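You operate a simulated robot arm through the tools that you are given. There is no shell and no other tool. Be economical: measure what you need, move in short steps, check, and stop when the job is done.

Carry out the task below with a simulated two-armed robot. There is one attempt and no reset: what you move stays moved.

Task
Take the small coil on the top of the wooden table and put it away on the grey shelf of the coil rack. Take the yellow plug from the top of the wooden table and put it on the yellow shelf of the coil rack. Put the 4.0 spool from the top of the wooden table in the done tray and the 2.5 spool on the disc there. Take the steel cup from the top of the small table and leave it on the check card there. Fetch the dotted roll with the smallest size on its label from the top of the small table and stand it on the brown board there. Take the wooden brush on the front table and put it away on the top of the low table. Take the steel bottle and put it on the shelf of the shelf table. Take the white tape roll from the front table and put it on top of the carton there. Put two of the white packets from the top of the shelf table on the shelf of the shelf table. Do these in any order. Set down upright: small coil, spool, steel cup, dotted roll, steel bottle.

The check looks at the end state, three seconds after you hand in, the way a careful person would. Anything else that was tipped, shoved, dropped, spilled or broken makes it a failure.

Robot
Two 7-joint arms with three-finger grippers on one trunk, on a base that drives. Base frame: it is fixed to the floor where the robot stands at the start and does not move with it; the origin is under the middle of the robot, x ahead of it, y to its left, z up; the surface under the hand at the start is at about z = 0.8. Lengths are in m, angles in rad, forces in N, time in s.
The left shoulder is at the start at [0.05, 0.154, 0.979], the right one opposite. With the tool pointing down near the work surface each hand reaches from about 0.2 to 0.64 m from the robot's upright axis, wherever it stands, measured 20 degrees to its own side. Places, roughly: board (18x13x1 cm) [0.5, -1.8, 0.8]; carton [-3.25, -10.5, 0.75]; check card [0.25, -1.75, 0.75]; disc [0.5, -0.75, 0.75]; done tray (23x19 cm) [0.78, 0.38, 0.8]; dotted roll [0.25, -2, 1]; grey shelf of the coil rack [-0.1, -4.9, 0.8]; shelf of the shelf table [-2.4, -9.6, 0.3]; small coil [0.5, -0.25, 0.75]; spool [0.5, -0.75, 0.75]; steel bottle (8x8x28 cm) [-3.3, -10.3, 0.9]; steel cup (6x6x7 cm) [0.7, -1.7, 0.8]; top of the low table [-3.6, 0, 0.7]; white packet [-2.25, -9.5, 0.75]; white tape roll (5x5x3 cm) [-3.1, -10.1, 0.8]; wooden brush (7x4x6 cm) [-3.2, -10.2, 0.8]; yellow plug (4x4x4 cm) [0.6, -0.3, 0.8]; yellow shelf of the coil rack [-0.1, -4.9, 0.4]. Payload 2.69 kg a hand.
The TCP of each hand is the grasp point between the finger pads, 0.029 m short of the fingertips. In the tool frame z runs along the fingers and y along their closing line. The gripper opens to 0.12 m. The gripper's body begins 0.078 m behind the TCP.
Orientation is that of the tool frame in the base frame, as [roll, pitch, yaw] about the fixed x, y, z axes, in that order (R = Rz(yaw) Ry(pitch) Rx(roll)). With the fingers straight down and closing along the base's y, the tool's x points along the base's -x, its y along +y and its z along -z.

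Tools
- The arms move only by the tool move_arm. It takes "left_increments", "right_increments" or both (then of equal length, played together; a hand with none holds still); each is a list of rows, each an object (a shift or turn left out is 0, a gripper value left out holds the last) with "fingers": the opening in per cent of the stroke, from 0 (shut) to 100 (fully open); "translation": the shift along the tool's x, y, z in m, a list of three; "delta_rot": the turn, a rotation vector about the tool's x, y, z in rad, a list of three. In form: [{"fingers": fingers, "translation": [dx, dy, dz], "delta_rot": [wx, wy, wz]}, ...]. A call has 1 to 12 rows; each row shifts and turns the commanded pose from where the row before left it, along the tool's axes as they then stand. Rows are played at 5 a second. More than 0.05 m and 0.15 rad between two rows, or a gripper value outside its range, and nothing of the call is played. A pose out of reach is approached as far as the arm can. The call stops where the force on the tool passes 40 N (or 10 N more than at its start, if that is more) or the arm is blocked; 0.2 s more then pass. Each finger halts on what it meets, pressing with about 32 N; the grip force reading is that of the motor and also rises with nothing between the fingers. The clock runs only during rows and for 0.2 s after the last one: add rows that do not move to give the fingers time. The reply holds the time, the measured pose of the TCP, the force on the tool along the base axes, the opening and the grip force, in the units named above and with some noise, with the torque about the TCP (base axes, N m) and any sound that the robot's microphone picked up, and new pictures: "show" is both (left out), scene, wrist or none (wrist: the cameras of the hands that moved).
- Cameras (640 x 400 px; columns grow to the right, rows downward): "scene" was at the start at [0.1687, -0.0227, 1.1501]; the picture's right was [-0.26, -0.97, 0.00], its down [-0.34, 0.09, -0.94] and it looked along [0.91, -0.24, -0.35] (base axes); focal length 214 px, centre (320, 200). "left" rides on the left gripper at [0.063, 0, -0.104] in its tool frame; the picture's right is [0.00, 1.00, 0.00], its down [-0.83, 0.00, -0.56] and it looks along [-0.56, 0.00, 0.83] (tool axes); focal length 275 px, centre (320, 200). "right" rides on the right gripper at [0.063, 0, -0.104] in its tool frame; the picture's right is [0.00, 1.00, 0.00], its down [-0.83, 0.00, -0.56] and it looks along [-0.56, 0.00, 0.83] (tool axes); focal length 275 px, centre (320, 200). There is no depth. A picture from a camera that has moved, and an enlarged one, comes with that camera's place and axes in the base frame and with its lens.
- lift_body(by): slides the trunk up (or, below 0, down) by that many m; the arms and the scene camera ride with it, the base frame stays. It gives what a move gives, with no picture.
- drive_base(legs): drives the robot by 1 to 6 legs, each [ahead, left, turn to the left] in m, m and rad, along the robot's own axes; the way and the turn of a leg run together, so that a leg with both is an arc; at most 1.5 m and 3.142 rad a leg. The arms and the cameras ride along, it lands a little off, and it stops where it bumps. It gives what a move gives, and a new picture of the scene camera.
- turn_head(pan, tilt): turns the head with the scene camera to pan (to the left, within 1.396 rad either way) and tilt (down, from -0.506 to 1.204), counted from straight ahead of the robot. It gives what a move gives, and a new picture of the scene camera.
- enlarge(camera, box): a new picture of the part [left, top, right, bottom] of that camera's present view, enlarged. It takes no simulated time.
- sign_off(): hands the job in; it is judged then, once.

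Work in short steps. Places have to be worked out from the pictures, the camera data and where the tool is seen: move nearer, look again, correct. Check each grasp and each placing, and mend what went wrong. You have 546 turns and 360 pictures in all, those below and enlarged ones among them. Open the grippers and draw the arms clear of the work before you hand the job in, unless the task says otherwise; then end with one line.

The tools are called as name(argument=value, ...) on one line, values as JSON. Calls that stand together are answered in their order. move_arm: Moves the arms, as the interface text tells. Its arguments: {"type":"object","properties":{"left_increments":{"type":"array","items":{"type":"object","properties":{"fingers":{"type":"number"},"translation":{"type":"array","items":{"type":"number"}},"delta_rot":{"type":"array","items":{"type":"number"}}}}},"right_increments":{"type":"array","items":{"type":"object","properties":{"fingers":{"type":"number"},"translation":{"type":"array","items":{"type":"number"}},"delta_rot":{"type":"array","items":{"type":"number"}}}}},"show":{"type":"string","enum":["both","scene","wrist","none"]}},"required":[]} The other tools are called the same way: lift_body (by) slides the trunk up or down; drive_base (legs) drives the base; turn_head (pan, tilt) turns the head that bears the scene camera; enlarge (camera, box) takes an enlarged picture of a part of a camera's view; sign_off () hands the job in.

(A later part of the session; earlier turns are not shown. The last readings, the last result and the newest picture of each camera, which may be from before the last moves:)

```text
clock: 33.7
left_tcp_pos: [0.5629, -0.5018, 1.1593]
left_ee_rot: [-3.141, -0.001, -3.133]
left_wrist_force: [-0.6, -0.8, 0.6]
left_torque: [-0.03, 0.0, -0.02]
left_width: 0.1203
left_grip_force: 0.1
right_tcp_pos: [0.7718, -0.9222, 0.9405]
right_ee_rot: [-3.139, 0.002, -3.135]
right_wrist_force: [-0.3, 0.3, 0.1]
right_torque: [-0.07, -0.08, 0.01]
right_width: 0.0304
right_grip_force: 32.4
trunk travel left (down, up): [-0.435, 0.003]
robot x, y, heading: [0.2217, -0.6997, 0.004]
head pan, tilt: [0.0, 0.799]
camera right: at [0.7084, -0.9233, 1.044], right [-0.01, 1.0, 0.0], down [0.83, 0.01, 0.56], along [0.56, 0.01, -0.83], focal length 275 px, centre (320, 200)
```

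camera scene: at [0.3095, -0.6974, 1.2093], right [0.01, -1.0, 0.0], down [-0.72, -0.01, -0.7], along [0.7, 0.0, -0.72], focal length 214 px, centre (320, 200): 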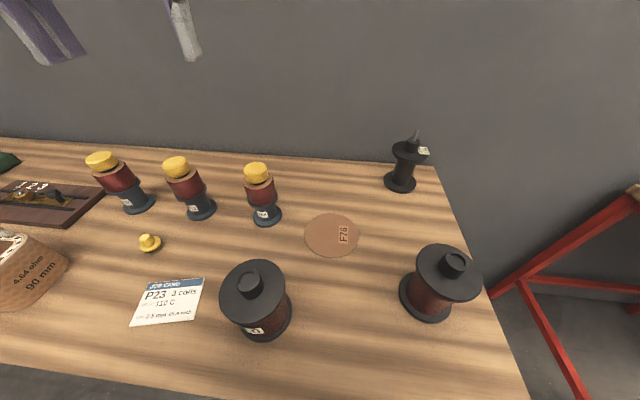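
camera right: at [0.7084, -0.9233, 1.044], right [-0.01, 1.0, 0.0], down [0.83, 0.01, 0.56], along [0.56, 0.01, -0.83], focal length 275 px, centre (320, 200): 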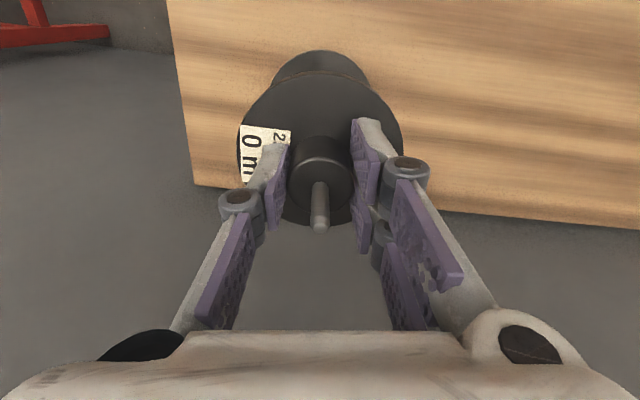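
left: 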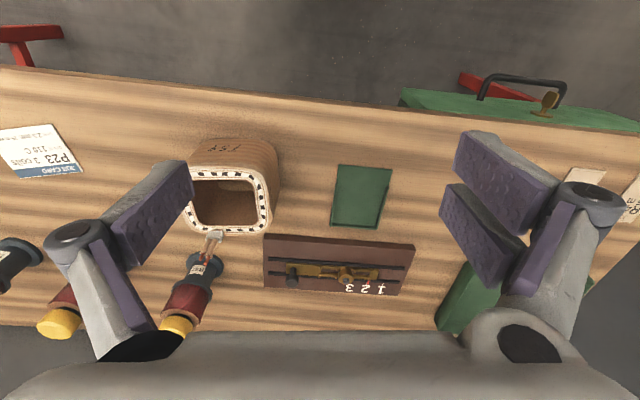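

Gripped (30 mm knob, 32 N). Lifting 6 cm and carrying it toward the disc at about (0.594,-0.724).

move_arm(right_increments=[{"translation": [0, 0, -0.03]}, {"translation": [0, 0, -0.03]}, {"translation": [0.03, 0.033, 0]}, {"translation": [0.03, 0.033, 0]}, {"translation": [0.03, 0.033, 0]}, {"translation": [0.03, 0.033, 0]}, {"translation": [0.03, 0.033, 0]}, {"translation": [0.028, 0.033, 0]}], show="both")

```text
clock: 35.5
left_tcp_pos: [0.5634, -0.5014, 1.1603]
left_ee_rot: [-3.142, -0.002, -3.136]
left_wrist_force: [-0.4, 0.3, -1.2]
left_torque: [-0.01, 0.01, 0.0]
left_width: 0.1199
left_grip_force: 0.1
right_tcp_pos: [0.5918, -0.7306, 1.0002]
right_ee_rot: [-3.139, -0.001, -3.14]
right_wrist_force: [-0.1, 0.8, -1.3]
right_torque: [0.01, 0.0, 0.0]
right_width: 0.0303
right_grip_force: 32.3
trunk travel left (down, up): [-0.435, 0.003]
robot x, y, heading: [0.2227, -0.6985, 0.011]
head pan, tilt: [0.0, 0.799]
camera scene: at [0.3109, -0.6921, 1.2116], right [0.07, -1.0, 0.0], down [-0.69, -0.05, -0.72], along [0.72, 0.05, -0.69], focal length 214 px, centre (320, 200)
camera right: at [0.5299, -0.73, 1.1028], right [-0.01, 1.0, 0.0], down [0.83, 0.01, 0.55], along [0.55, 0.0, -0.83], focal length 275 px, centre (320, 200)
```

scene: 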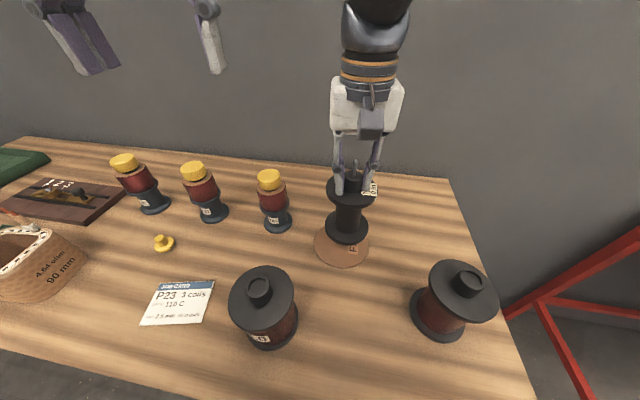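
right: 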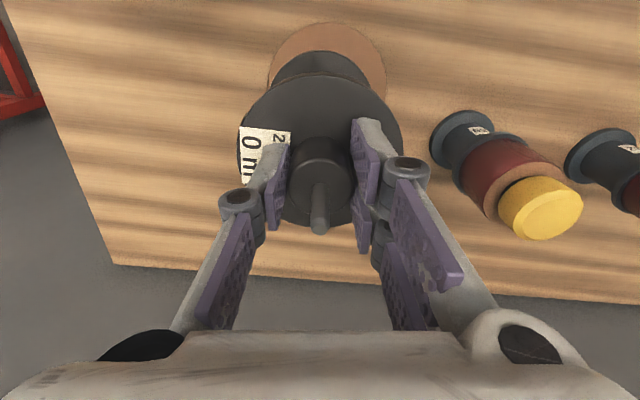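

The disc centre looks to be at about (0.597,-0.722). I'll shift slightly and descend.

move_arm(right_increments=[{"translation": [-0.005, 0.008, 0.02]}, {"translation": [0, 0, 0.02]}, {"translation": [0, 0, 0.01]}, {"translation": [0, 0, 0.004]}], show="scene")

```text
clock: 36.5
left_tcp_pos: [0.5638, -0.502, 1.1599]
left_ee_rot: [3.141, 0.0, -3.135]
left_wrist_force: [1.5, -0.5, -0.2]
left_torque: [0.03, 0.0, 0.01]
left_width: 0.1198
left_grip_force: 0.1
right_tcp_pos: [0.5971, -0.7207, 0.947]
right_ee_rot: [-3.142, 0.001, -3.135]
right_wrist_force: [0.7, -0.3, -1.3]
right_torque: [-0.04, 0.01, -0.02]
right_width: 0.0305
right_grip_force: 32.0
trunk travel left (down, up): [-0.435, 0.003]
robot x, y, heading: [0.2214, -0.6994, 0.006]
head pan, tilt: [0.0, 0.799]
camera scene: at [0.3064, -0.6891, 1.2054], right [0.11, -0.99, 0.0], down [-0.74, -0.09, -0.66], along [0.66, 0.08, -0.75], focal length 214 px, centre (320, 200)
```

scene: 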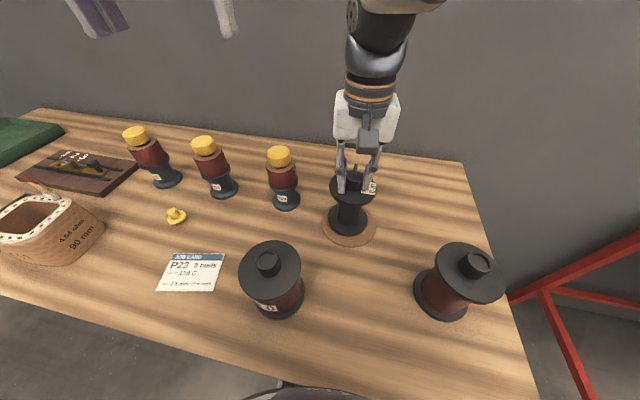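

Nearly down, centred on the disc. Lowering by millimetres until contact shows.

move_arm(right_increments=[{"translation": [0, 0, 0.002]}, {"translation": [0, 0, 0.002]}], show="none")

move_arm(right_increments=[{"translation": [0, 0, 0.0015]}, {"translation": [0, 0, 0]}], show="none")

```text
clock: 37.1
left_tcp_pos: [0.5632, -0.501, 1.1598]
left_ee_rot: [-3.141, 0.002, -3.136]
left_wrist_force: [-1.1, 0.7, -0.1]
left_torque: [0.01, 0.0, -0.01]
left_width: 0.1202
left_grip_force: 0.0
right_tcp_pos: [0.5973, -0.719, 0.9439]
right_ee_rot: [-3.141, 0.006, -3.136]
right_wrist_force: [-0.9, -1.1, 7.3]
right_torque: [-0.18, 0.23, -0.03]
right_width: 0.0309
right_grip_force: 31.7
trunk travel left (down, up): [-0.435, 0.003]
robot x, y, heading: [0.2203, -0.6964, 0.006]
head pan, tilt: [0.0, 0.799]
```

```text
clock: 37.7
left_tcp_pos: [0.5613, -0.5019, 1.1614]
left_ee_rot: [-3.141, 0.004, -3.135]
left_wrist_force: [0.0, -0.3, -0.4]
left_torque: [0.0, 0.03, 0.01]
left_width: 0.1203
left_grip_force: 0.0
right_tcp_pos: [0.597, -0.7205, 0.9431]
right_ee_rot: [3.141, 0.009, -3.134]
right_wrist_force: [-0.3, -1.4, 23.8]
right_torque: [-0.04, 0.13, -0.07]
right_width: 0.0304
right_grip_force: 32.3
trunk travel left (down, up): [-0.435, 0.003]
robot x, y, heading: [0.224, -0.6974, 0.003]
head pan, tilt: [0.0, 0.799]
```

Contact (24 N). Releasing and rising straight up.

move_arm(right_increments=[{"translation": [0, 0, -0.001]}, {"fingers": 50}, {"fingers": 60}, {"translation": [0, 0, -0.04]}, {"translation": [0, 0, -0.04]}, {"translation": [0, 0, -0.04]}, {"translation": [0, 0, -0.03]}], show="both")

```text
clock: 39.3
left_tcp_pos: [0.5642, -0.501, 1.1599]
left_ee_rot: [3.141, 0.001, -3.134]
left_wrist_force: [0.3, 0.6, -0.1]
left_torque: [-0.01, 0.02, -0.01]
left_width: 0.1198
left_grip_force: 0.0
right_tcp_pos: [0.5952, -0.7207, 1.091]
right_ee_rot: [-3.139, 0.0, -3.134]
right_wrist_force: [0.1, -0.4, 0.5]
right_torque: [-0.03, 0.03, 0.01]
right_width: 0.0721
right_grip_force: 0.1
trunk travel left (down, up): [-0.435, 0.003]
robot x, y, heading: [0.2216, -0.6968, 0.003]
head pan, tilt: [0.0, 0.799]
camera scene: at [0.3148, -0.6953, 1.2201], right [0.03, -1.0, 0.0], down [-0.62, -0.02, -0.79], along [0.79, 0.02, -0.62], focal length 214 px, centre (320, 200)
camera right: at [0.5336, -0.7203, 1.1941], right [-0.01, 1.0, 0.0], down [0.83, 0.01, 0.55], along [0.55, 0.01, -0.83], focal length 275 px, centre (320, 200)
```

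scene: 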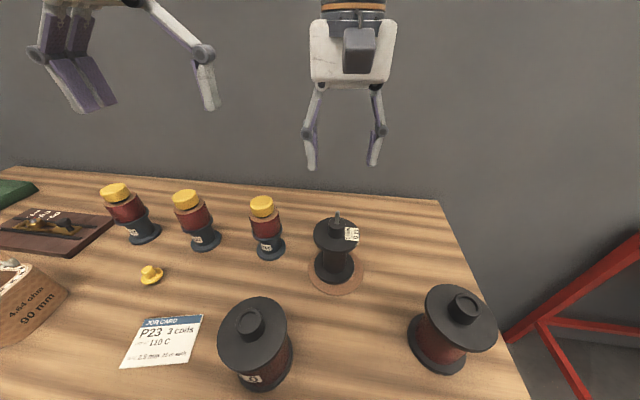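
right: 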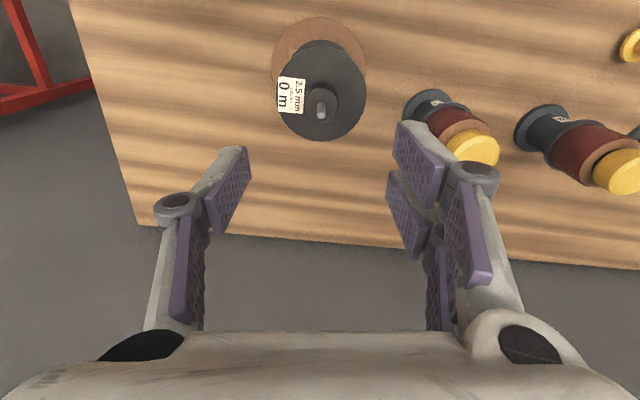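

2.5 spool stands on the disc. Next the 4.0 spool at about (0.428,-0.606) with the left hand; I'll back off 10 cm first.

drive_base(legs=[[-0.1, 0.05, 0]])

move_arm(left_increments=[{"translation": [0.02, -0.04, 0.02]}, {"translation": [0.015, -0.04, 0.02]}, {"translation": [0, -0.04, 0.02]}, {"translation": [0, -0.03, 0.02]}], right_increments=[{"translation": [0.0, -0.05, 0]}, {"translation": [0.0, -0.05, 0]}, {"translation": [0, -0.05, 0]}, {"translation": [0, -0.05, 0]}], show="both")

```text
clock: 40.5
left_tcp_pos: [0.4618, -0.4522, 1.1597]
left_ee_rot: [-3.141, 0.002, -3.133]
left_wrist_force: [0.0, -0.4, 0.0]
left_torque: [-0.04, -0.03, -0.03]
left_width: 0.1199
left_grip_force: 0.1
right_tcp_pos: [0.4953, -0.6713, 1.0913]
right_ee_rot: [-3.14, 0.001, -3.134]
right_wrist_force: [0.0, -0.5, -0.4]
right_torque: [-0.03, -0.05, 0.03]
right_width: 0.0721
right_grip_force: 0.0
trunk travel left (down, up): [-0.435, 0.003]
robot x, y, heading: [0.1204, -0.6496, 0.012]
head pan, tilt: [0.0, 0.799]
camera scene: at [0.2134, -0.6456, 1.2201], right [0.04, -1.0, 0.0], down [-0.62, -0.02, -0.79], along [0.79, 0.03, -0.62], focal length 214 px, centre (320, 200)
```

scene: 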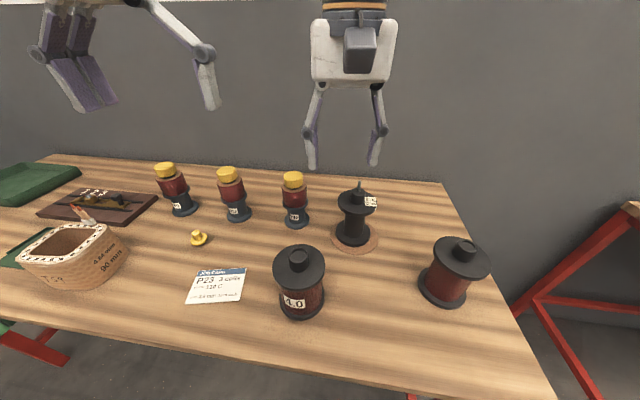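

```text
clock: 41.5
left_tcp_pos: [0.4293, -0.6044, 1.0819]
left_ee_rot: [-3.14, 0.0, -3.134]
left_wrist_force: [-0.6, -0.2, -0.1]
left_torque: [0.01, 0.02, -0.01]
left_width: 0.1201
left_grip_force: 0.0
right_tcp_pos: [0.4961, -0.8735, 1.0904]
right_ee_rot: [-3.141, 0.001, -3.133]
right_wrist_force: [-0.8, 0.6, -0.6]
right_torque: [0.0, 0.0, 0.03]
right_width: 0.0721
right_grip_force: 0.1
trunk travel left (down, up): [-0.435, 0.003]
robot x, y, heading: [0.1213, -0.6512, 0.01]
head pan, tilt: [0.0, 0.799]
camera scene: at [0.2085, -0.65, 1.2091], right [0.01, -1.0, 0.0], down [-0.72, 0.0, -0.7], along [0.7, 0.01, -0.72], focal length 214 px, centre (320, 200)
camera right: at [0.4337, -0.8744, 1.1931], right [-0.01, 1.0, 0.0], down [0.83, 0.01, 0.56], along [0.56, 0.01, -0.83], focal length 275 px, centre (320, 200)
camera left: at [0.3657, -0.6043, 1.1862], right [0.0, 1.0, 0.0], down [0.83, 0.0, 0.56], along [0.56, 0.0, -0.83], focal length 275 px, centre (320, 200)
```

scene: 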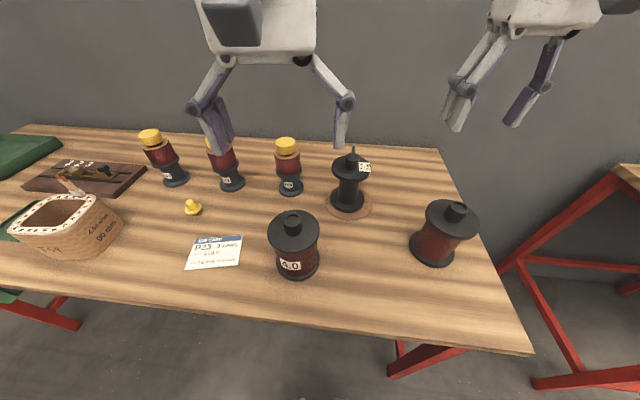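
right: 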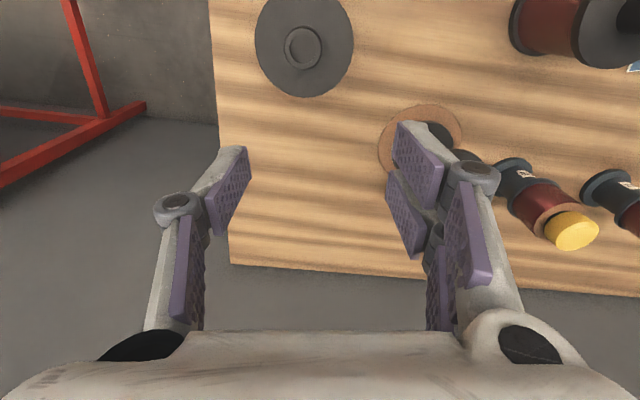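
left: 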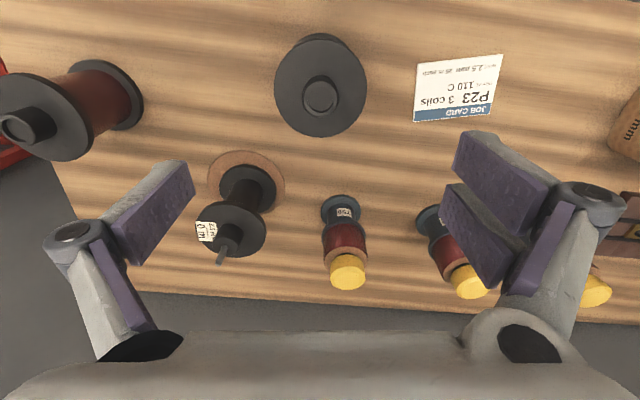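

Left camera puts the 4.0 knob at (0.4255,-0.603). Descending with fingers at 60 %.

move_arm(left_increments=[{"translation": [0.004, 0.001, 0.04], "fingers": 60}, {"translation": [0, 0, 0.04]}, {"translation": [0, 0, 0.03]}, {"translation": [0, 0, 0.025]}], show="wrist")

```text
clock: 42.5
left_tcp_pos: [0.4243, -0.6019, 0.9433]
left_ee_rot: [3.141, -0.001, -3.131]
left_wrist_force: [0.9, -0.7, -0.8]
left_torque: [0.0, 0.01, -0.01]
left_width: 0.0718
left_grip_force: 0.2
right_tcp_pos: [0.497, -0.8723, 1.0893]
right_ee_rot: [3.141, -0.001, -3.135]
right_wrist_force: [0.0, -0.1, -0.2]
right_torque: [-0.02, -0.02, 0.0]
right_width: 0.0721
right_grip_force: 0.0
trunk travel left (down, up): [-0.435, 0.003]
robot x, y, heading: [0.1218, -0.6535, 0.008]
head pan, tilt: [0.0, 0.799]
camera left: at [0.3611, -0.6006, 1.0477], right [0.0, 1.0, 0.0], down [0.83, 0.0, 0.56], along [0.56, 0.0, -0.83], focal length 275 px, centre (320, 200)
```

left: 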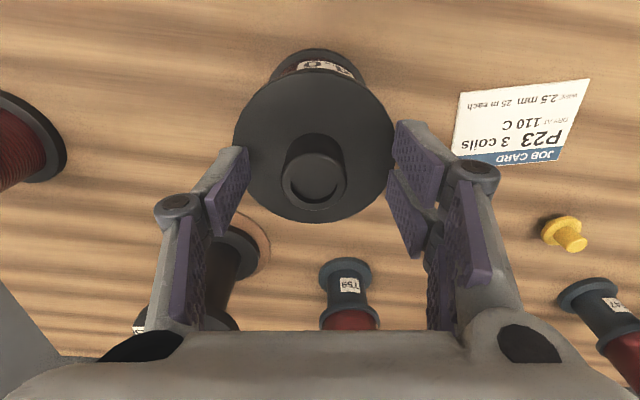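

Knob centred to about 3 mm; correct and grip.

move_arm(left_increments=[{"translation": [0, -0.003, 0.004]}, {"fingers": 0}, {"fingers": 0}, {"fingers": 0}], show="none")

move_arm(left_increments=[{"translation": [0, 0, -0.02]}, {"translation": [0, 0, -0.03]}, {"translation": [0, 0, -0.03]}], show="both")

```text
clock: 43.5
left_tcp_pos: [0.4244, -0.6038, 0.9388]
left_ee_rot: [-3.141, 0.001, -3.133]
left_wrist_force: [0.7, 0.9, 0.1]
left_torque: [0.0, 0.05, 0.02]
left_width: 0.0308
left_grip_force: 31.9
right_tcp_pos: [0.4969, -0.8726, 1.0901]
right_ee_rot: [3.142, 0.001, -3.136]
right_wrist_force: [-0.7, 0.6, 0.0]
right_torque: [0.03, -0.01, 0.01]
right_width: 0.0719
right_grip_force: 0.1
trunk travel left (down, up): [-0.435, 0.003]
robot x, y, heading: [0.1167, -0.651, 0.011]
head pan, tilt: [0.0, 0.799]
```

```text
clock: 44.3
left_tcp_pos: [0.4252, -0.6042, 1.022]
left_ee_rot: [-3.141, 0.0, -3.134]
left_wrist_force: [0.2, -0.6, -5.7]
left_torque: [0.0, 0.02, 0.01]
left_width: 0.0309
left_grip_force: 32.5
right_tcp_pos: [0.4965, -0.8717, 1.0899]
right_ee_rot: [3.14, 0.001, -3.134]
right_wrist_force: [-0.5, 0.1, -0.2]
right_torque: [0.01, -0.01, 0.0]
right_width: 0.072
right_grip_force: 0.1
trunk travel left (down, up): [-0.435, 0.003]
robot x, y, heading: [0.1194, -0.6526, 0.01]
head pan, tilt: [0.0, 0.799]
camera scene: at [0.2084, -0.6482, 1.2091], right [0.01, -1.0, 0.0], down [-0.72, -0.01, -0.7], along [0.7, 0.01, -0.72], focal length 214 px, centre (320, 200)
camera left: at [0.3621, -0.6047, 1.1265], right [0.0, 1.0, 0.0], down [0.83, 0.0, 0.56], along [0.56, 0.0, -0.83], focal length 275 px, centre (320, 200)
```

scene: 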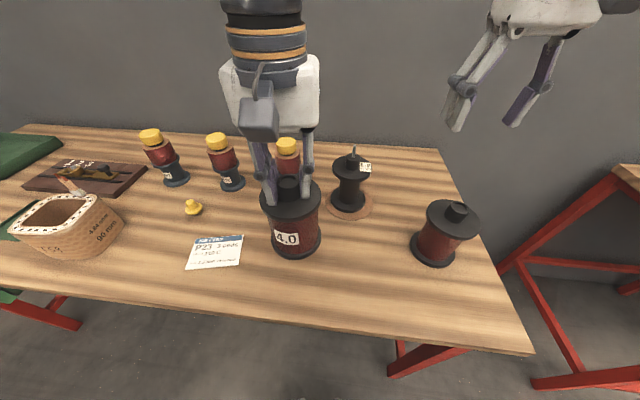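
left: 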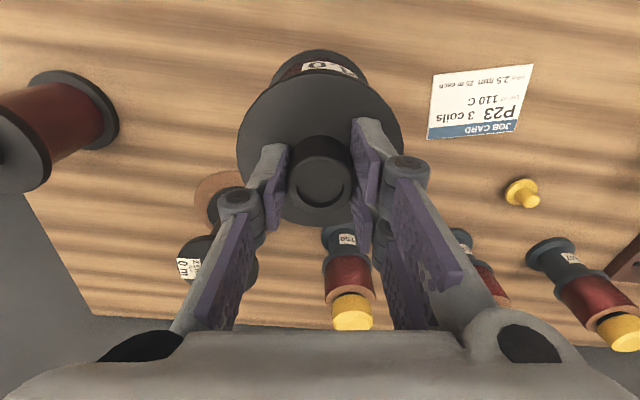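

Lifted (about 0.6 kg). Raising higher for transport, then backing out a bit and driving left toward the tray.

move_arm(left_increments=[{"translation": [0, 0, -0.04]}, {"translation": [0, 0, -0.04]}, {"translation": [0, 0, -0.04]}], show="none")

drive_base(legs=[[-0.12, 0, 0], [0, 0.8, 0]])

turn_head(pan=0.3, tilt=0.75)

```text
clock: 45.1
left_tcp_pos: [0.425, -0.6055, 1.1404]
left_ee_rot: [3.14, 0.0, -3.133]
left_wrist_force: [0.4, 0.2, -6.6]
left_torque: [0.02, 0.02, -0.02]
left_width: 0.0309
left_grip_force: 31.9
right_tcp_pos: [0.4962, -0.8717, 1.0899]
right_ee_rot: [3.141, -0.001, -3.135]
right_wrist_force: [0.2, 0.1, -0.9]
right_torque: [0.0, 0.03, -0.01]
right_width: 0.0719
right_grip_force: 0.0
trunk travel left (down, up): [-0.435, 0.003]
robot x, y, heading: [0.1203, -0.6527, 0.012]
head pan, tilt: [0.0, 0.799]
```

```text
clock: 52.4
left_tcp_pos: [0.3007, 0.1852, 1.1407]
left_ee_rot: [-3.142, 0.0, -3.14]
left_wrist_force: [-0.2, 0.7, -5.8]
left_torque: [-0.01, 0.04, 0.02]
left_width: 0.0307
left_grip_force: 32.3
right_tcp_pos: [0.3695, -0.0824, 1.0901]
right_ee_rot: [3.14, 0.001, -3.142]
right_wrist_force: [0.8, -0.5, -0.8]
right_torque: [-0.02, -0.01, 0.02]
right_width: 0.0719
right_grip_force: 0.1
trunk travel left (down, up): [-0.435, 0.003]
robot x, y, heading: [-0.0042, 0.143, 0.002]
head pan, tilt: [0.0, 0.799]
camera scene: at [0.0836, 0.1439, 1.2091], right [0.0, -1.0, 0.0], down [-0.72, 0.0, -0.7], along [0.7, 0.0, -0.72], focal length 214 px, centre (320, 200)
```

scene: 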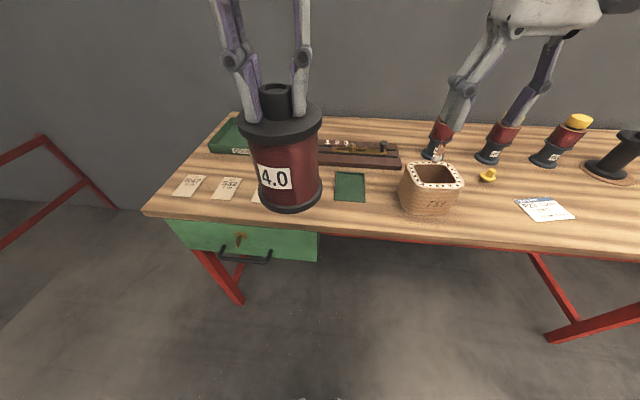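

```text
clock: 53.2
left_tcp_pos: [0.302, 0.1856, 1.1394]
left_ee_rot: [3.141, 0.001, -3.141]
left_wrist_force: [0.0, -0.3, -6.8]
left_torque: [0.02, 0.01, 0.02]
left_width: 0.0308
left_grip_force: 31.9
right_tcp_pos: [0.3701, -0.0819, 1.0906]
right_ee_rot: [-3.141, -0.001, -3.141]
right_wrist_force: [-0.6, -0.6, 0.1]
right_torque: [0.02, -0.04, -0.01]
right_width: 0.0722
right_grip_force: 0.0
trunk travel left (down, up): [-0.435, 0.003]
robot x, y, heading: [-0.0083, 0.1425, 0.004]
head pan, tilt: [0.3, 0.75]
camera scene: at [0.0821, 0.1682, 1.2131], right [0.3, -0.96, 0.0], down [-0.65, -0.2, -0.73], along [0.7, 0.22, -0.68], focal length 214 px, centre (320, 200)
```

scene: 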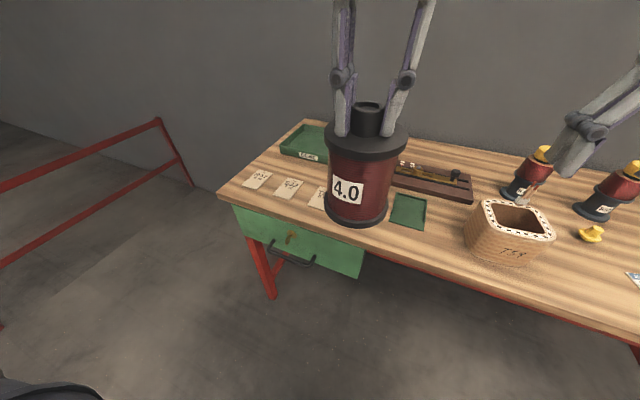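

The table is skewed, so its edge here is at x≈0.38 and I can go forward. Driving to about (0.20, 0.23) with the spool high.

drive_base(legs=[[0.0, 0.09, 0], [0.2, 0, 0]])

turn_head(pan=0.3, tilt=0.6)

```text
clock: 55.8
left_tcp_pos: [0.5052, 0.2754, 1.1403]
left_ee_rot: [-3.141, 0.0, -3.14]
left_wrist_force: [0.5, 0.6, -6.5]
left_torque: [0.02, 0.03, 0.03]
left_width: 0.0308
left_grip_force: 32.0
right_tcp_pos: [0.5734, 0.0087, 1.091]
right_ee_rot: [3.141, 0.0, 3.14]
right_wrist_force: [0.4, 0.7, 0.5]
right_torque: [-0.02, 0.0, 0.03]
right_width: 0.0719
right_grip_force: 0.1
trunk travel left (down, up): [-0.435, 0.003]
robot x, y, heading: [0.1995, 0.2259, 0.0]
head pan, tilt: [0.3, 0.75]
camera scene: at [0.2854, 0.2586, 1.2131], right [0.3, -0.95, 0.0], down [-0.65, -0.2, -0.73], along [0.7, 0.22, -0.68], focal length 214 px, centre (320, 200)
```

scene: 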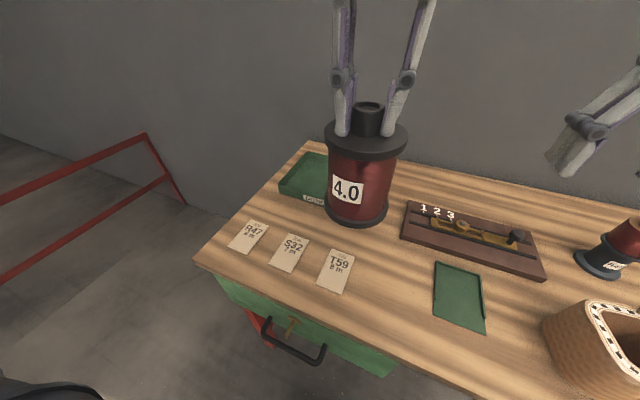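

```text
clock: 56.5
left_tcp_pos: [0.5046, 0.2754, 1.1395]
left_ee_rot: [-3.141, 0.001, -3.139]
left_wrist_force: [0.0, -0.3, -6.4]
left_torque: [-0.02, 0.01, 0.03]
left_width: 0.0311
left_grip_force: 31.9
right_tcp_pos: [0.5721, 0.0073, 1.0894]
right_ee_rot: [-3.14, 0.001, 3.141]
right_wrist_force: [-0.1, 0.0, -0.2]
right_torque: [0.0, -0.03, 0.0]
right_width: 0.0721
right_grip_force: 0.1
trunk travel left (down, up): [-0.435, 0.003]
robot x, y, heading: [0.1994, 0.2325, -0.001]
head pan, tilt: [0.3, 0.6]
camera scene: at [0.2903, 0.2603, 1.2259], right [0.3, -0.95, 0.0], down [-0.54, -0.17, -0.82], along [0.79, 0.24, -0.57], focal length 214 px, centre (320, 200)
```

scene: 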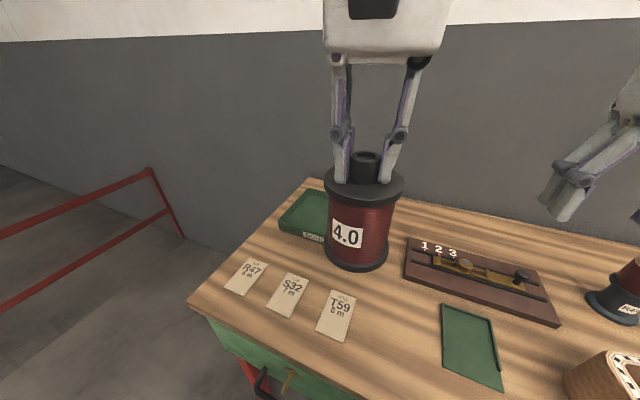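

Tray front edge near x≈0.68. Moving the spool over it while lowering to z≈1.04.

move_arm(left_increments=[{"translation": [-0.03, 0.02, 0.02]}, {"translation": [-0.035, 0.02, 0.02]}, {"translation": [-0.035, 0.02, 0.02]}, {"translation": [-0.035, 0.02, 0.02]}, {"translation": [-0.035, 0.02, 0.02]}], show="both")

```text
clock: 57.7
left_tcp_pos: [0.6757, 0.3768, 1.0374]
left_ee_rot: [3.141, -0.003, -3.141]
left_wrist_force: [-0.5, -0.1, -6.5]
left_torque: [0.04, 0.02, 0.0]
left_width: 0.0306
left_grip_force: 31.6
right_tcp_pos: [0.575, 0.0079, 1.0896]
right_ee_rot: [3.141, -0.001, -3.141]
right_wrist_force: [-0.4, 0.7, 0.9]
right_torque: [0.02, 0.02, 0.01]
right_width: 0.0721
right_grip_force: 0.0
trunk travel left (down, up): [-0.435, 0.003]
robot x, y, heading: [0.1999, 0.2314, -0.002]
head pan, tilt: [0.3, 0.6]
camera scene: at [0.2918, 0.2608, 1.2257], right [0.3, -0.95, 0.0], down [-0.54, -0.17, -0.82], along [0.79, 0.24, -0.57], focal length 214 px, centre (320, 200)
camera left: at [0.6134, 0.3779, 1.1426], right [0.0, 1.0, 0.0], down [0.83, 0.0, 0.55], along [0.55, 0.0, -0.83], focal length 275 px, centre (320, 200)
```

scene: 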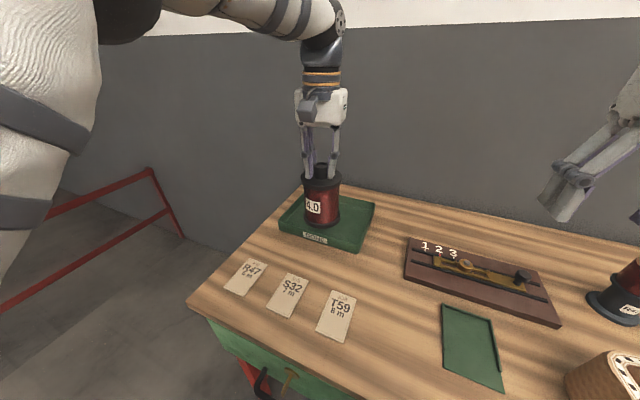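
left: 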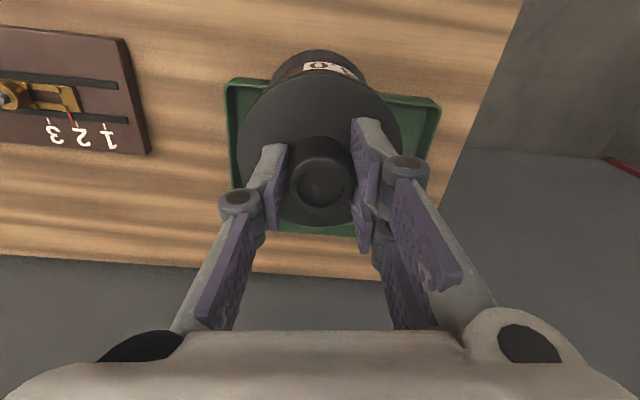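

Tray centre ≈(0.78,0.39). Lower to z≈1.0 and advance to x≈0.765.

move_arm(left_increments=[{"translation": [0, 0.01, 0.03]}, {"translation": [-0.03, 0, 0]}, {"translation": [-0.03, 0, 0]}, {"translation": [-0.03, 0, 0.0]}], show="both")

```text
clock: 58.7
left_tcp_pos: [0.7403, 0.3938, 1.0044]
left_ee_rot: [3.141, -0.004, 3.141]
left_wrist_force: [0.3, 0.3, -5.9]
left_torque: [0.0, -0.01, 0.0]
left_width: 0.0307
left_grip_force: 32.3
left hand out of reach, approached as far as the arm can: row 4
right_tcp_pos: [0.5726, 0.0084, 1.0908]
right_ee_rot: [3.141, 0.001, -3.141]
right_wrist_force: [0.1, -0.3, 0.3]
right_torque: [-0.01, -0.02, -0.02]
right_width: 0.072
right_grip_force: 0.0
trunk travel left (down, up): [-0.435, 0.003]
robot x, y, heading: [0.1982, 0.2303, 0.004]
head pan, tilt: [0.3, 0.6]
camera scene: at [0.2902, 0.2607, 1.226], right [0.3, -0.95, 0.0], down [-0.54, -0.17, -0.82], along [0.79, 0.24, -0.57], focal length 214 px, centre (320, 200)
camera left: at [0.6772, 0.3941, 1.1092], right [0.0, 1.0, 0.0], down [0.83, 0.0, 0.55], along [0.55, 0.0, -0.83], focal length 275 px, centre (320, 200)
```

scene: 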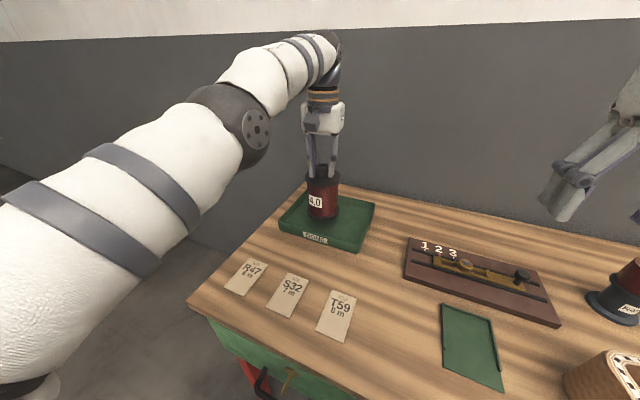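
left: 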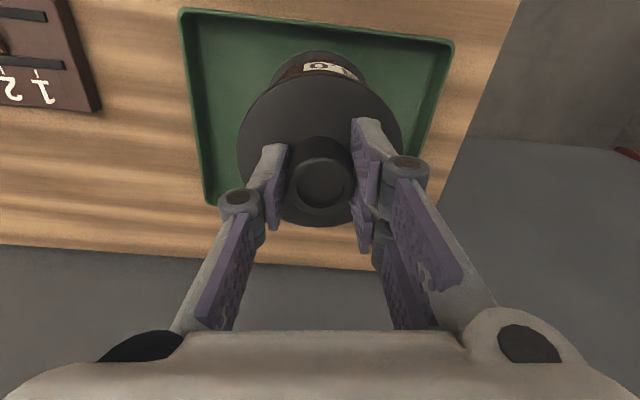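

The arm is stretched at x=0.74; I'll drive 4 cm forward so the spool sits nearer the tray's middle.

drive_base(legs=[[0.04, 0, 0]])

move_arm(left_increments=[{"translation": [0, 0, 0.02]}, {"translation": [0, 0, 0.02]}], show="wrist")

```text
clock: 59.6
left_tcp_pos: [0.7807, 0.3927, 1.0063]
left_ee_rot: [-3.141, 0.001, -3.138]
left_wrist_force: [0.9, 0.3, -7.1]
left_torque: [0.0, 0.04, 0.0]
left_width: 0.0308
left_grip_force: 32.3
right_tcp_pos: [0.6128, 0.0083, 1.0905]
right_ee_rot: [-3.14, -0.001, 3.141]
right_wrist_force: [1.6, 0.3, 0.2]
right_torque: [-0.03, 0.0, 0.02]
right_width: 0.072
right_grip_force: 0.1
trunk travel left (down, up): [-0.435, 0.003]
robot x, y, heading: [0.2379, 0.233, 0.001]
head pan, tilt: [0.3, 0.6]
camera scene: at [0.3306, 0.2604, 1.226], right [0.3, -0.96, 0.0], down [-0.54, -0.17, -0.82], along [0.79, 0.24, -0.57], focal length 214 px, centre (320, 200)
```

scene: 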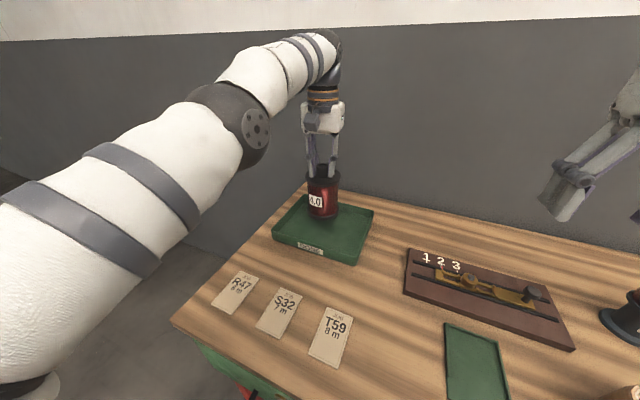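

```text
clock: 60.2
left_tcp_pos: [0.7802, 0.3937, 0.9645]
left_ee_rot: [-3.14, 0.0, -3.139]
left_wrist_force: [0.9, 0.2, -6.5]
left_torque: [0.01, 0.02, 0.01]
left_width: 0.031
left_grip_force: 31.8
right_tcp_pos: [0.6123, 0.0093, 1.0899]
right_ee_rot: [-3.141, 0.0, 3.14]
right_wrist_force: [0.1, 0.5, -0.5]
right_torque: [0.03, 0.0, 0.01]
right_width: 0.072
right_grip_force: 0.1
trunk travel left (down, up): [-0.435, 0.003]
robot x, y, heading: [0.2373, 0.2339, 0.003]
head pan, tilt: [0.3, 0.6]
camera left: at [0.7177, 0.3943, 1.0685], right [0.0, 1.0, 0.0], down [0.83, 0.0, 0.55], along [0.55, 0.0, -0.83], focal length 275 px, centre (320, 200)
```

left: 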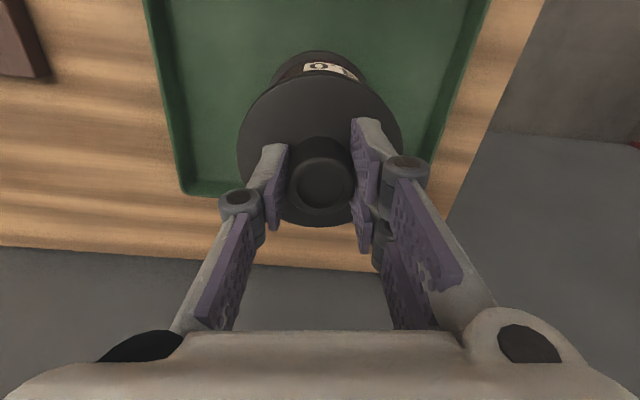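

Centred in the tray; lowering to contact.

move_arm(left_increments=[{"translation": [0, 0, 0.012]}, {"translation": [0, 0, 0.003]}, {"translation": [0, 0, 0.003]}], show="none")

```text
clock: 61.0
left_tcp_pos: [0.7802, 0.3934, 0.9468]
left_ee_rot: [-3.141, 0.001, 3.141]
left_wrist_force: [-0.8, 0.0, -5.3]
left_torque: [0.04, 0.01, 0.0]
left_width: 0.0306
left_grip_force: 31.6
right_tcp_pos: [0.6117, 0.0084, 1.0913]
right_ee_rot: [3.141, 0.0, 3.141]
right_wrist_force: [0.2, 0.7, -0.3]
right_torque: [0.03, 0.01, -0.01]
right_width: 0.072
right_grip_force: 0.0
trunk travel left (down, up): [-0.435, 0.003]
robot x, y, heading: [0.2372, 0.2312, 0.003]
head pan, tilt: [0.3, 0.6]
```

Still hanging freely; continuing by small steps.

move_arm(left_increments=[{"translation": [0, 0, 0.002]}, {"translation": [0, 0, 0.002]}], show="none")

move_arm(left_increments=[{"translation": [0, 0, 0.001]}, {"translation": [0, 0, 0.001]}], show="none")

```text
clock: 61.6
left_tcp_pos: [0.7788, 0.3929, 0.9469]
left_ee_rot: [3.14, 0.006, -3.141]
left_wrist_force: [-2.2, -4.9, 12.5]
left_torque: [0.03, 0.64, 0.12]
left_width: 0.0306
left_grip_force: 32.2
right_tcp_pos: [0.6104, 0.0077, 1.0913]
right_ee_rot: [3.141, 0.002, 3.141]
right_wrist_force: [0.6, 0.3, 0.7]
right_torque: [0.0, -0.01, -0.01]
right_width: 0.0719
right_grip_force: 0.0
trunk travel left (down, up): [-0.435, 0.003]
robot x, y, heading: [0.2407, 0.2311, 0.001]
head pan, tilt: [0.3, 0.6]
```

```text
clock: 62.2
left_tcp_pos: [0.7793, 0.3913, 0.9464]
left_ee_rot: [3.141, 0.011, -3.141]
left_wrist_force: [5.1, -6.9, 23.7]
left_torque: [-0.21, -0.3, 0.08]
left_width: 0.0309
left_grip_force: 31.9
right_tcp_pos: [0.6094, 0.0062, 1.0924]
right_ee_rot: [-3.141, 0.006, 3.141]
right_wrist_force: [0.7, -0.9, 0.5]
right_torque: [0.01, -0.02, 0.03]
right_width: 0.072
right_grip_force: 0.1
trunk travel left (down, up): [-0.435, 0.003]
robot x, y, heading: [0.237, 0.2342, 0.001]
head pan, tilt: [0.3, 0.6]
```

Contact at TCP z≈0.946. Release and rise.

move_arm(left_increments=[{"translation": [0, 0, -0.002]}, {"fingers": 50}, {"fingers": 60}, {"translation": [0, 0, -0.04]}, {"translation": [0, 0, -0.04]}, {"translation": [0.03, 0, -0.03]}], show="both")

```text
clock: 63.6
left_tcp_pos: [0.7427, 0.3914, 1.0555]
left_ee_rot: [-3.141, 0.003, -3.141]
left_wrist_force: [-0.7, -0.1, 0.9]
left_torque: [0.01, -0.06, 0.02]
left_width: 0.0717
left_grip_force: 0.0
left hand out of reach, approached as far as the arm can: row 5
right_tcp_pos: [0.6101, 0.0082, 1.0926]
right_ee_rot: [3.14, 0.003, 3.141]
right_wrist_force: [0.4, 0.5, 0.0]
right_torque: [0.02, -0.04, -0.01]
right_width: 0.0722
right_grip_force: 0.1
trunk travel left (down, up): [-0.435, 0.003]
robot x, y, heading: [0.2367, 0.2367, 0.001]
head pan, tilt: [0.3, 0.6]
camera scene: at [0.3271, 0.2601, 1.2264], right [0.3, -0.96, 0.0], down [-0.54, -0.17, -0.83], along [0.79, 0.24, -0.56], focal length 214 px, centre (320, 200)
camera left: at [0.6795, 0.3917, 1.1595], right [0.0, 1.0, 0.0], down [0.83, 0.0, 0.56], along [0.56, 0.0, -0.83], focal length 275 px, centre (320, 200)
```

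scene: 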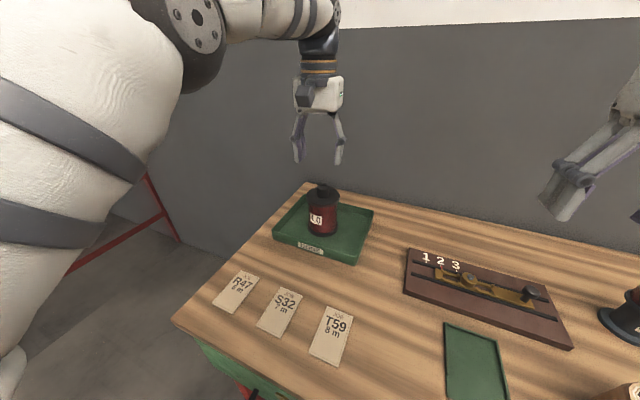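
left: 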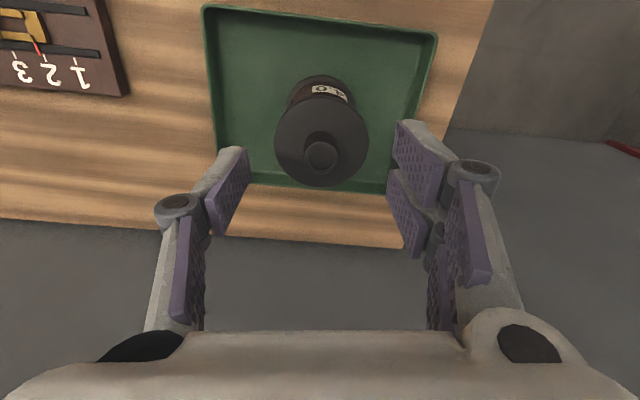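

4.0 spool stands in the tray. Now back out and go to the coil and plug.

move_arm(left_increments=[{"translation": [0.04, -0.02, -0.02], "fingers": 100}, {"translation": [0.04, -0.02, -0.02]}, {"translation": [0.04, 0, -0.02]}, {"translation": [0.04, 0, 0]}], show="none")

drive_base(legs=[[-0.14, 0, 0], [0, -0.43, 0]])

turn_head(pan=0.0, tilt=0.8)

enlarge(camera="left", box=[0, 0, 640, 400])

```text
clock: 64.6
left_tcp_pos: [0.5846, 0.3537, 1.1108]
left_ee_rot: [-3.139, 0.004, 3.141]
left_wrist_force: [0.9, 0.6, 0.4]
left_torque: [0.01, -0.04, 0.0]
left_width: 0.1199
left_grip_force: 0.0
right_tcp_pos: [0.6117, 0.0099, 1.0907]
right_ee_rot: [-3.141, 0.002, -3.141]
right_wrist_force: [-0.6, 0.3, -0.4]
right_torque: [-0.03, 0.0, 0.0]
right_width: 0.072
right_grip_force: 0.1
trunk travel left (down, up): [-0.435, 0.003]
robot x, y, heading: [0.2383, 0.2328, -0.001]
head pan, tilt: [0.3, 0.6]
```

```text
clock: 69.3
left_tcp_pos: [0.4493, -0.0727, 1.1101]
left_ee_rot: [-3.14, -0.002, -3.13]
left_wrist_force: [0.4, -0.2, -0.3]
left_torque: [0.0, 0.0, -0.02]
left_width: 0.1201
left_grip_force: 0.1
right_tcp_pos: [0.4768, -0.4179, 1.0912]
right_ee_rot: [-3.14, 0.003, -3.132]
right_wrist_force: [0.3, -0.9, 0.3]
right_torque: [-0.03, 0.0, 0.03]
right_width: 0.0723
right_grip_force: 0.0
trunk travel left (down, up): [-0.435, 0.003]
robot x, y, heading: [0.1019, -0.1961, 0.014]
head pan, tilt: [0.3, 0.6]
camera scene: at [0.1926, -0.168, 1.226], right [0.3, -0.95, 0.0], down [-0.54, -0.17, -0.83], along [0.79, 0.25, -0.56], focal length 214 px, centre (320, 200)
```

scene: 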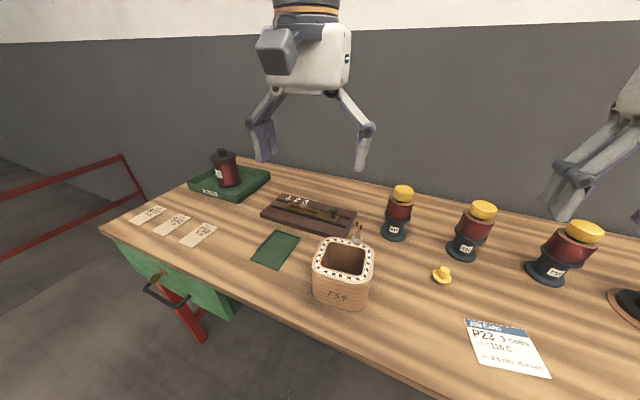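

```text
clock: 70.1
left_tcp_pos: [0.4484, -0.0736, 1.1102]
left_ee_rot: [3.141, 0.0, -3.131]
left_wrist_force: [-0.1, 0.2, -0.1]
left_torque: [0.03, 0.0, 0.0]
left_width: 0.1203
left_grip_force: 0.1
right_tcp_pos: [0.4776, -0.4176, 1.0912]
right_ee_rot: [3.141, 0.003, -3.133]
right_wrist_force: [-0.5, 0.5, -1.0]
right_torque: [0.01, -0.01, 0.01]
right_width: 0.0723
right_grip_force: 0.0
trunk travel left (down, up): [-0.435, 0.003]
robot x, y, heading: [0.102, -0.1914, 0.006]
head pan, tilt: [0.0, 0.799]
camera scene: at [0.1891, -0.1939, 1.2092], right [0.01, -1.0, 0.0], down [-0.72, -0.01, -0.7], along [0.7, 0.01, -0.72], focal length 214 px, centre (320, 200)
```

scene: 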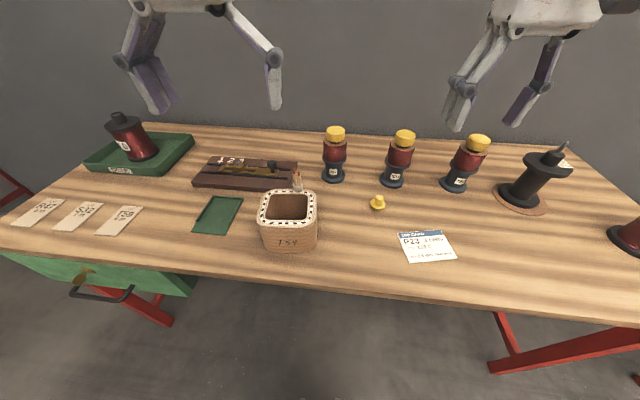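

```text
1.00 times, centred on (320, 200) of left (not enlarged: the box is as wide or as high as the picture)
camera zoom: at [0.385, -0.0729, 1.2148], right [-0.01, 1.0, 0.0], down [0.83, 0.0, 0.56], along [0.56, 0.0, -0.83], focal length 275 px, centre (320, 200)
```

zoom: 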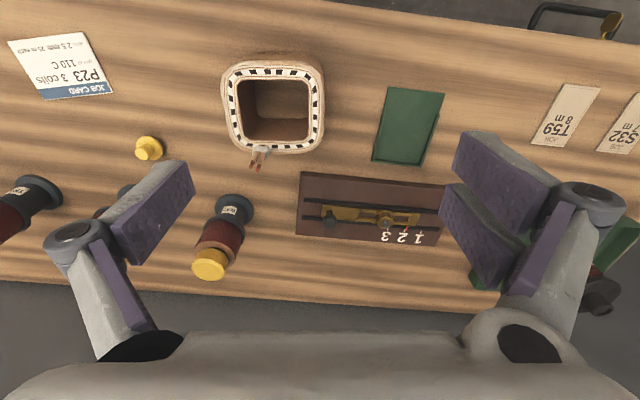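

The coil (≈10.5 cm square, rim z≈0.895) is at (0.474,-0.127). Before choosing grips I want to see the rack. I'll do the small-table jobs on the way, so I drive there now.

drive_base(legs=[[-0.15, 0, 0], [0, -1.4, 0], [0, -0.15, 0]])

enlarge(camera="left", box=[0, 0, 640, 400])

enlarge(camera="right", box=[0, 0, 640, 400])

```text
clock: 83.4
left_tcp_pos: [0.3, -1.6255, 1.11]
left_ee_rot: [3.14, 0.0, 3.138]
left_wrist_force: [0.1, -0.5, -0.8]
left_torque: [0.0, -0.02, -0.02]
left_width: 0.1199
left_grip_force: 0.1
right_tcp_pos: [0.3255, -1.9701, 1.0907]
right_ee_rot: [3.14, 0.002, 3.138]
right_wrist_force: [-0.5, -0.7, 0.8]
right_torque: [-0.01, 0.03, 0.02]
right_width: 0.0719
right_grip_force: 0.0
trunk travel left (down, up): [-0.435, 0.003]
robot x, y, heading: [-0.0498, -1.7427, -0.008]
head pan, tilt: [0.0, 0.799]
camera scene: at [0.04, -1.7425, 1.2091], right [0.0, -1.0, 0.0], down [-0.72, 0.0, -0.7], along [0.7, 0.0, -0.72], focal length 214 px, centre (320, 200)
```

scene: 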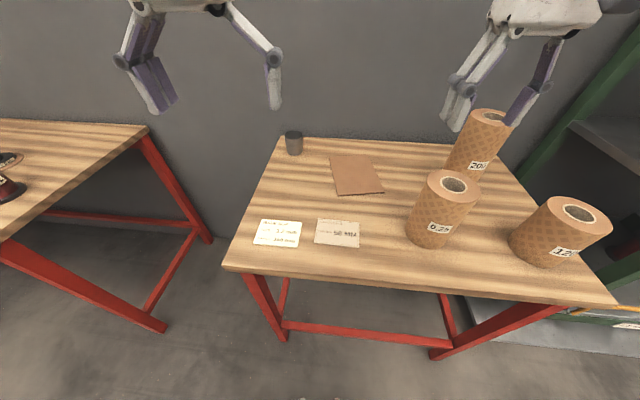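

```text
1.00 times, centred on (320, 200) of left (not enlarged: the box is as wide or as high as the picture)
camera zoom: at [0.2375, -1.6242, 1.2148], right [0.01, 1.0, 0.0], down [0.83, -0.01, 0.56], along [0.56, 0.0, -0.83], focal length 275 px, centre (320, 200)
```

zoom: 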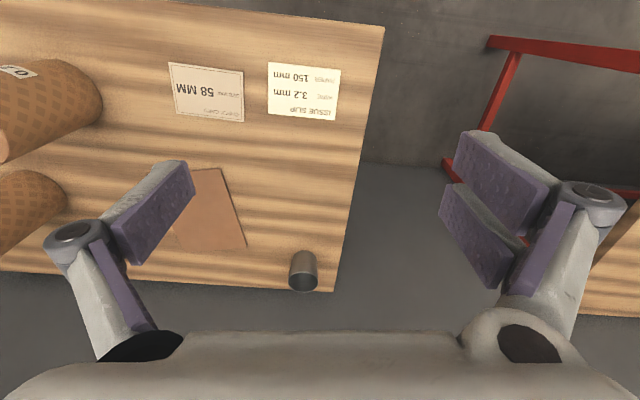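

```text
1.00 times, centred on (320, 200) of right (not enlarged: the box is as wide or as high as the picture)
camera zoom: at [0.2626, -1.969, 1.1936], right [0.0, 1.0, 0.0], down [0.83, 0.0, 0.56], along [0.56, 0.0, -0.83], focal length 275 px, centre (320, 200)
```

zoom: 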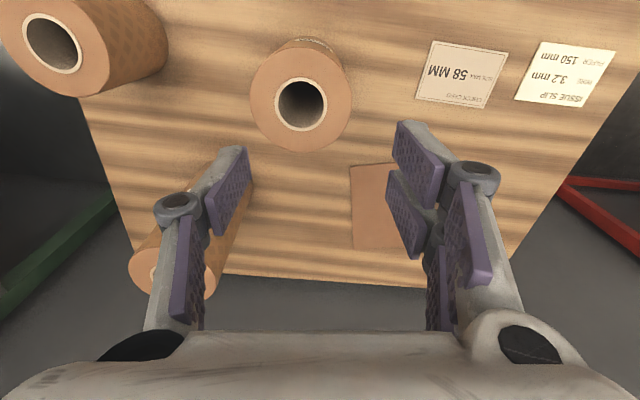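

enlarge(camera="scene", box=[400, 100, 620, 280])

enlarge(camera="scene", box=[230, 120, 400, 260])

```text
2.22 times, centred on (510, 190) of scene
camera zoom: at [0.04, -1.7425, 1.2091], right [0.0, -1.0, 0.0], down [-0.72, 0.0, -0.7], along [0.7, 0.0, -0.72], focal length 477 px, centre (-102, 222)
```

zoom: 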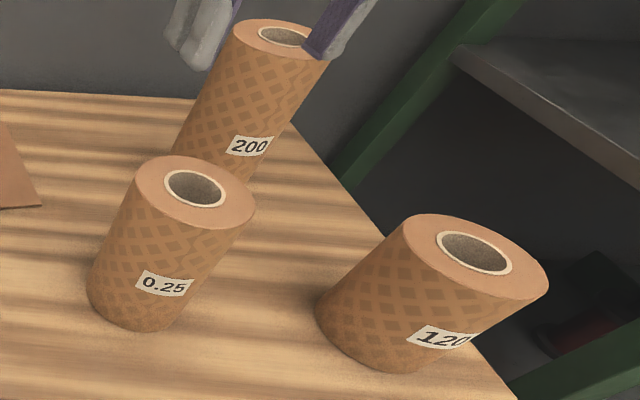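

```text
2.86 times, centred on (315, 190) of scene
camera zoom: at [0.04, -1.7425, 1.2091], right [0.0, -1.0, 0.0], down [-0.72, 0.0, -0.7], along [0.7, 0.0, -0.72], focal length 613 px, centre (334, 229)
```

zoom: 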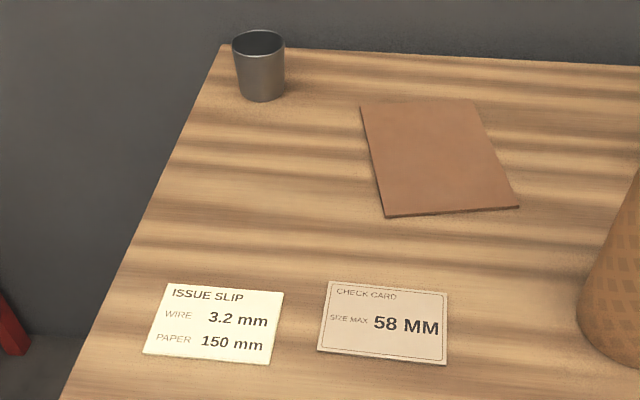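

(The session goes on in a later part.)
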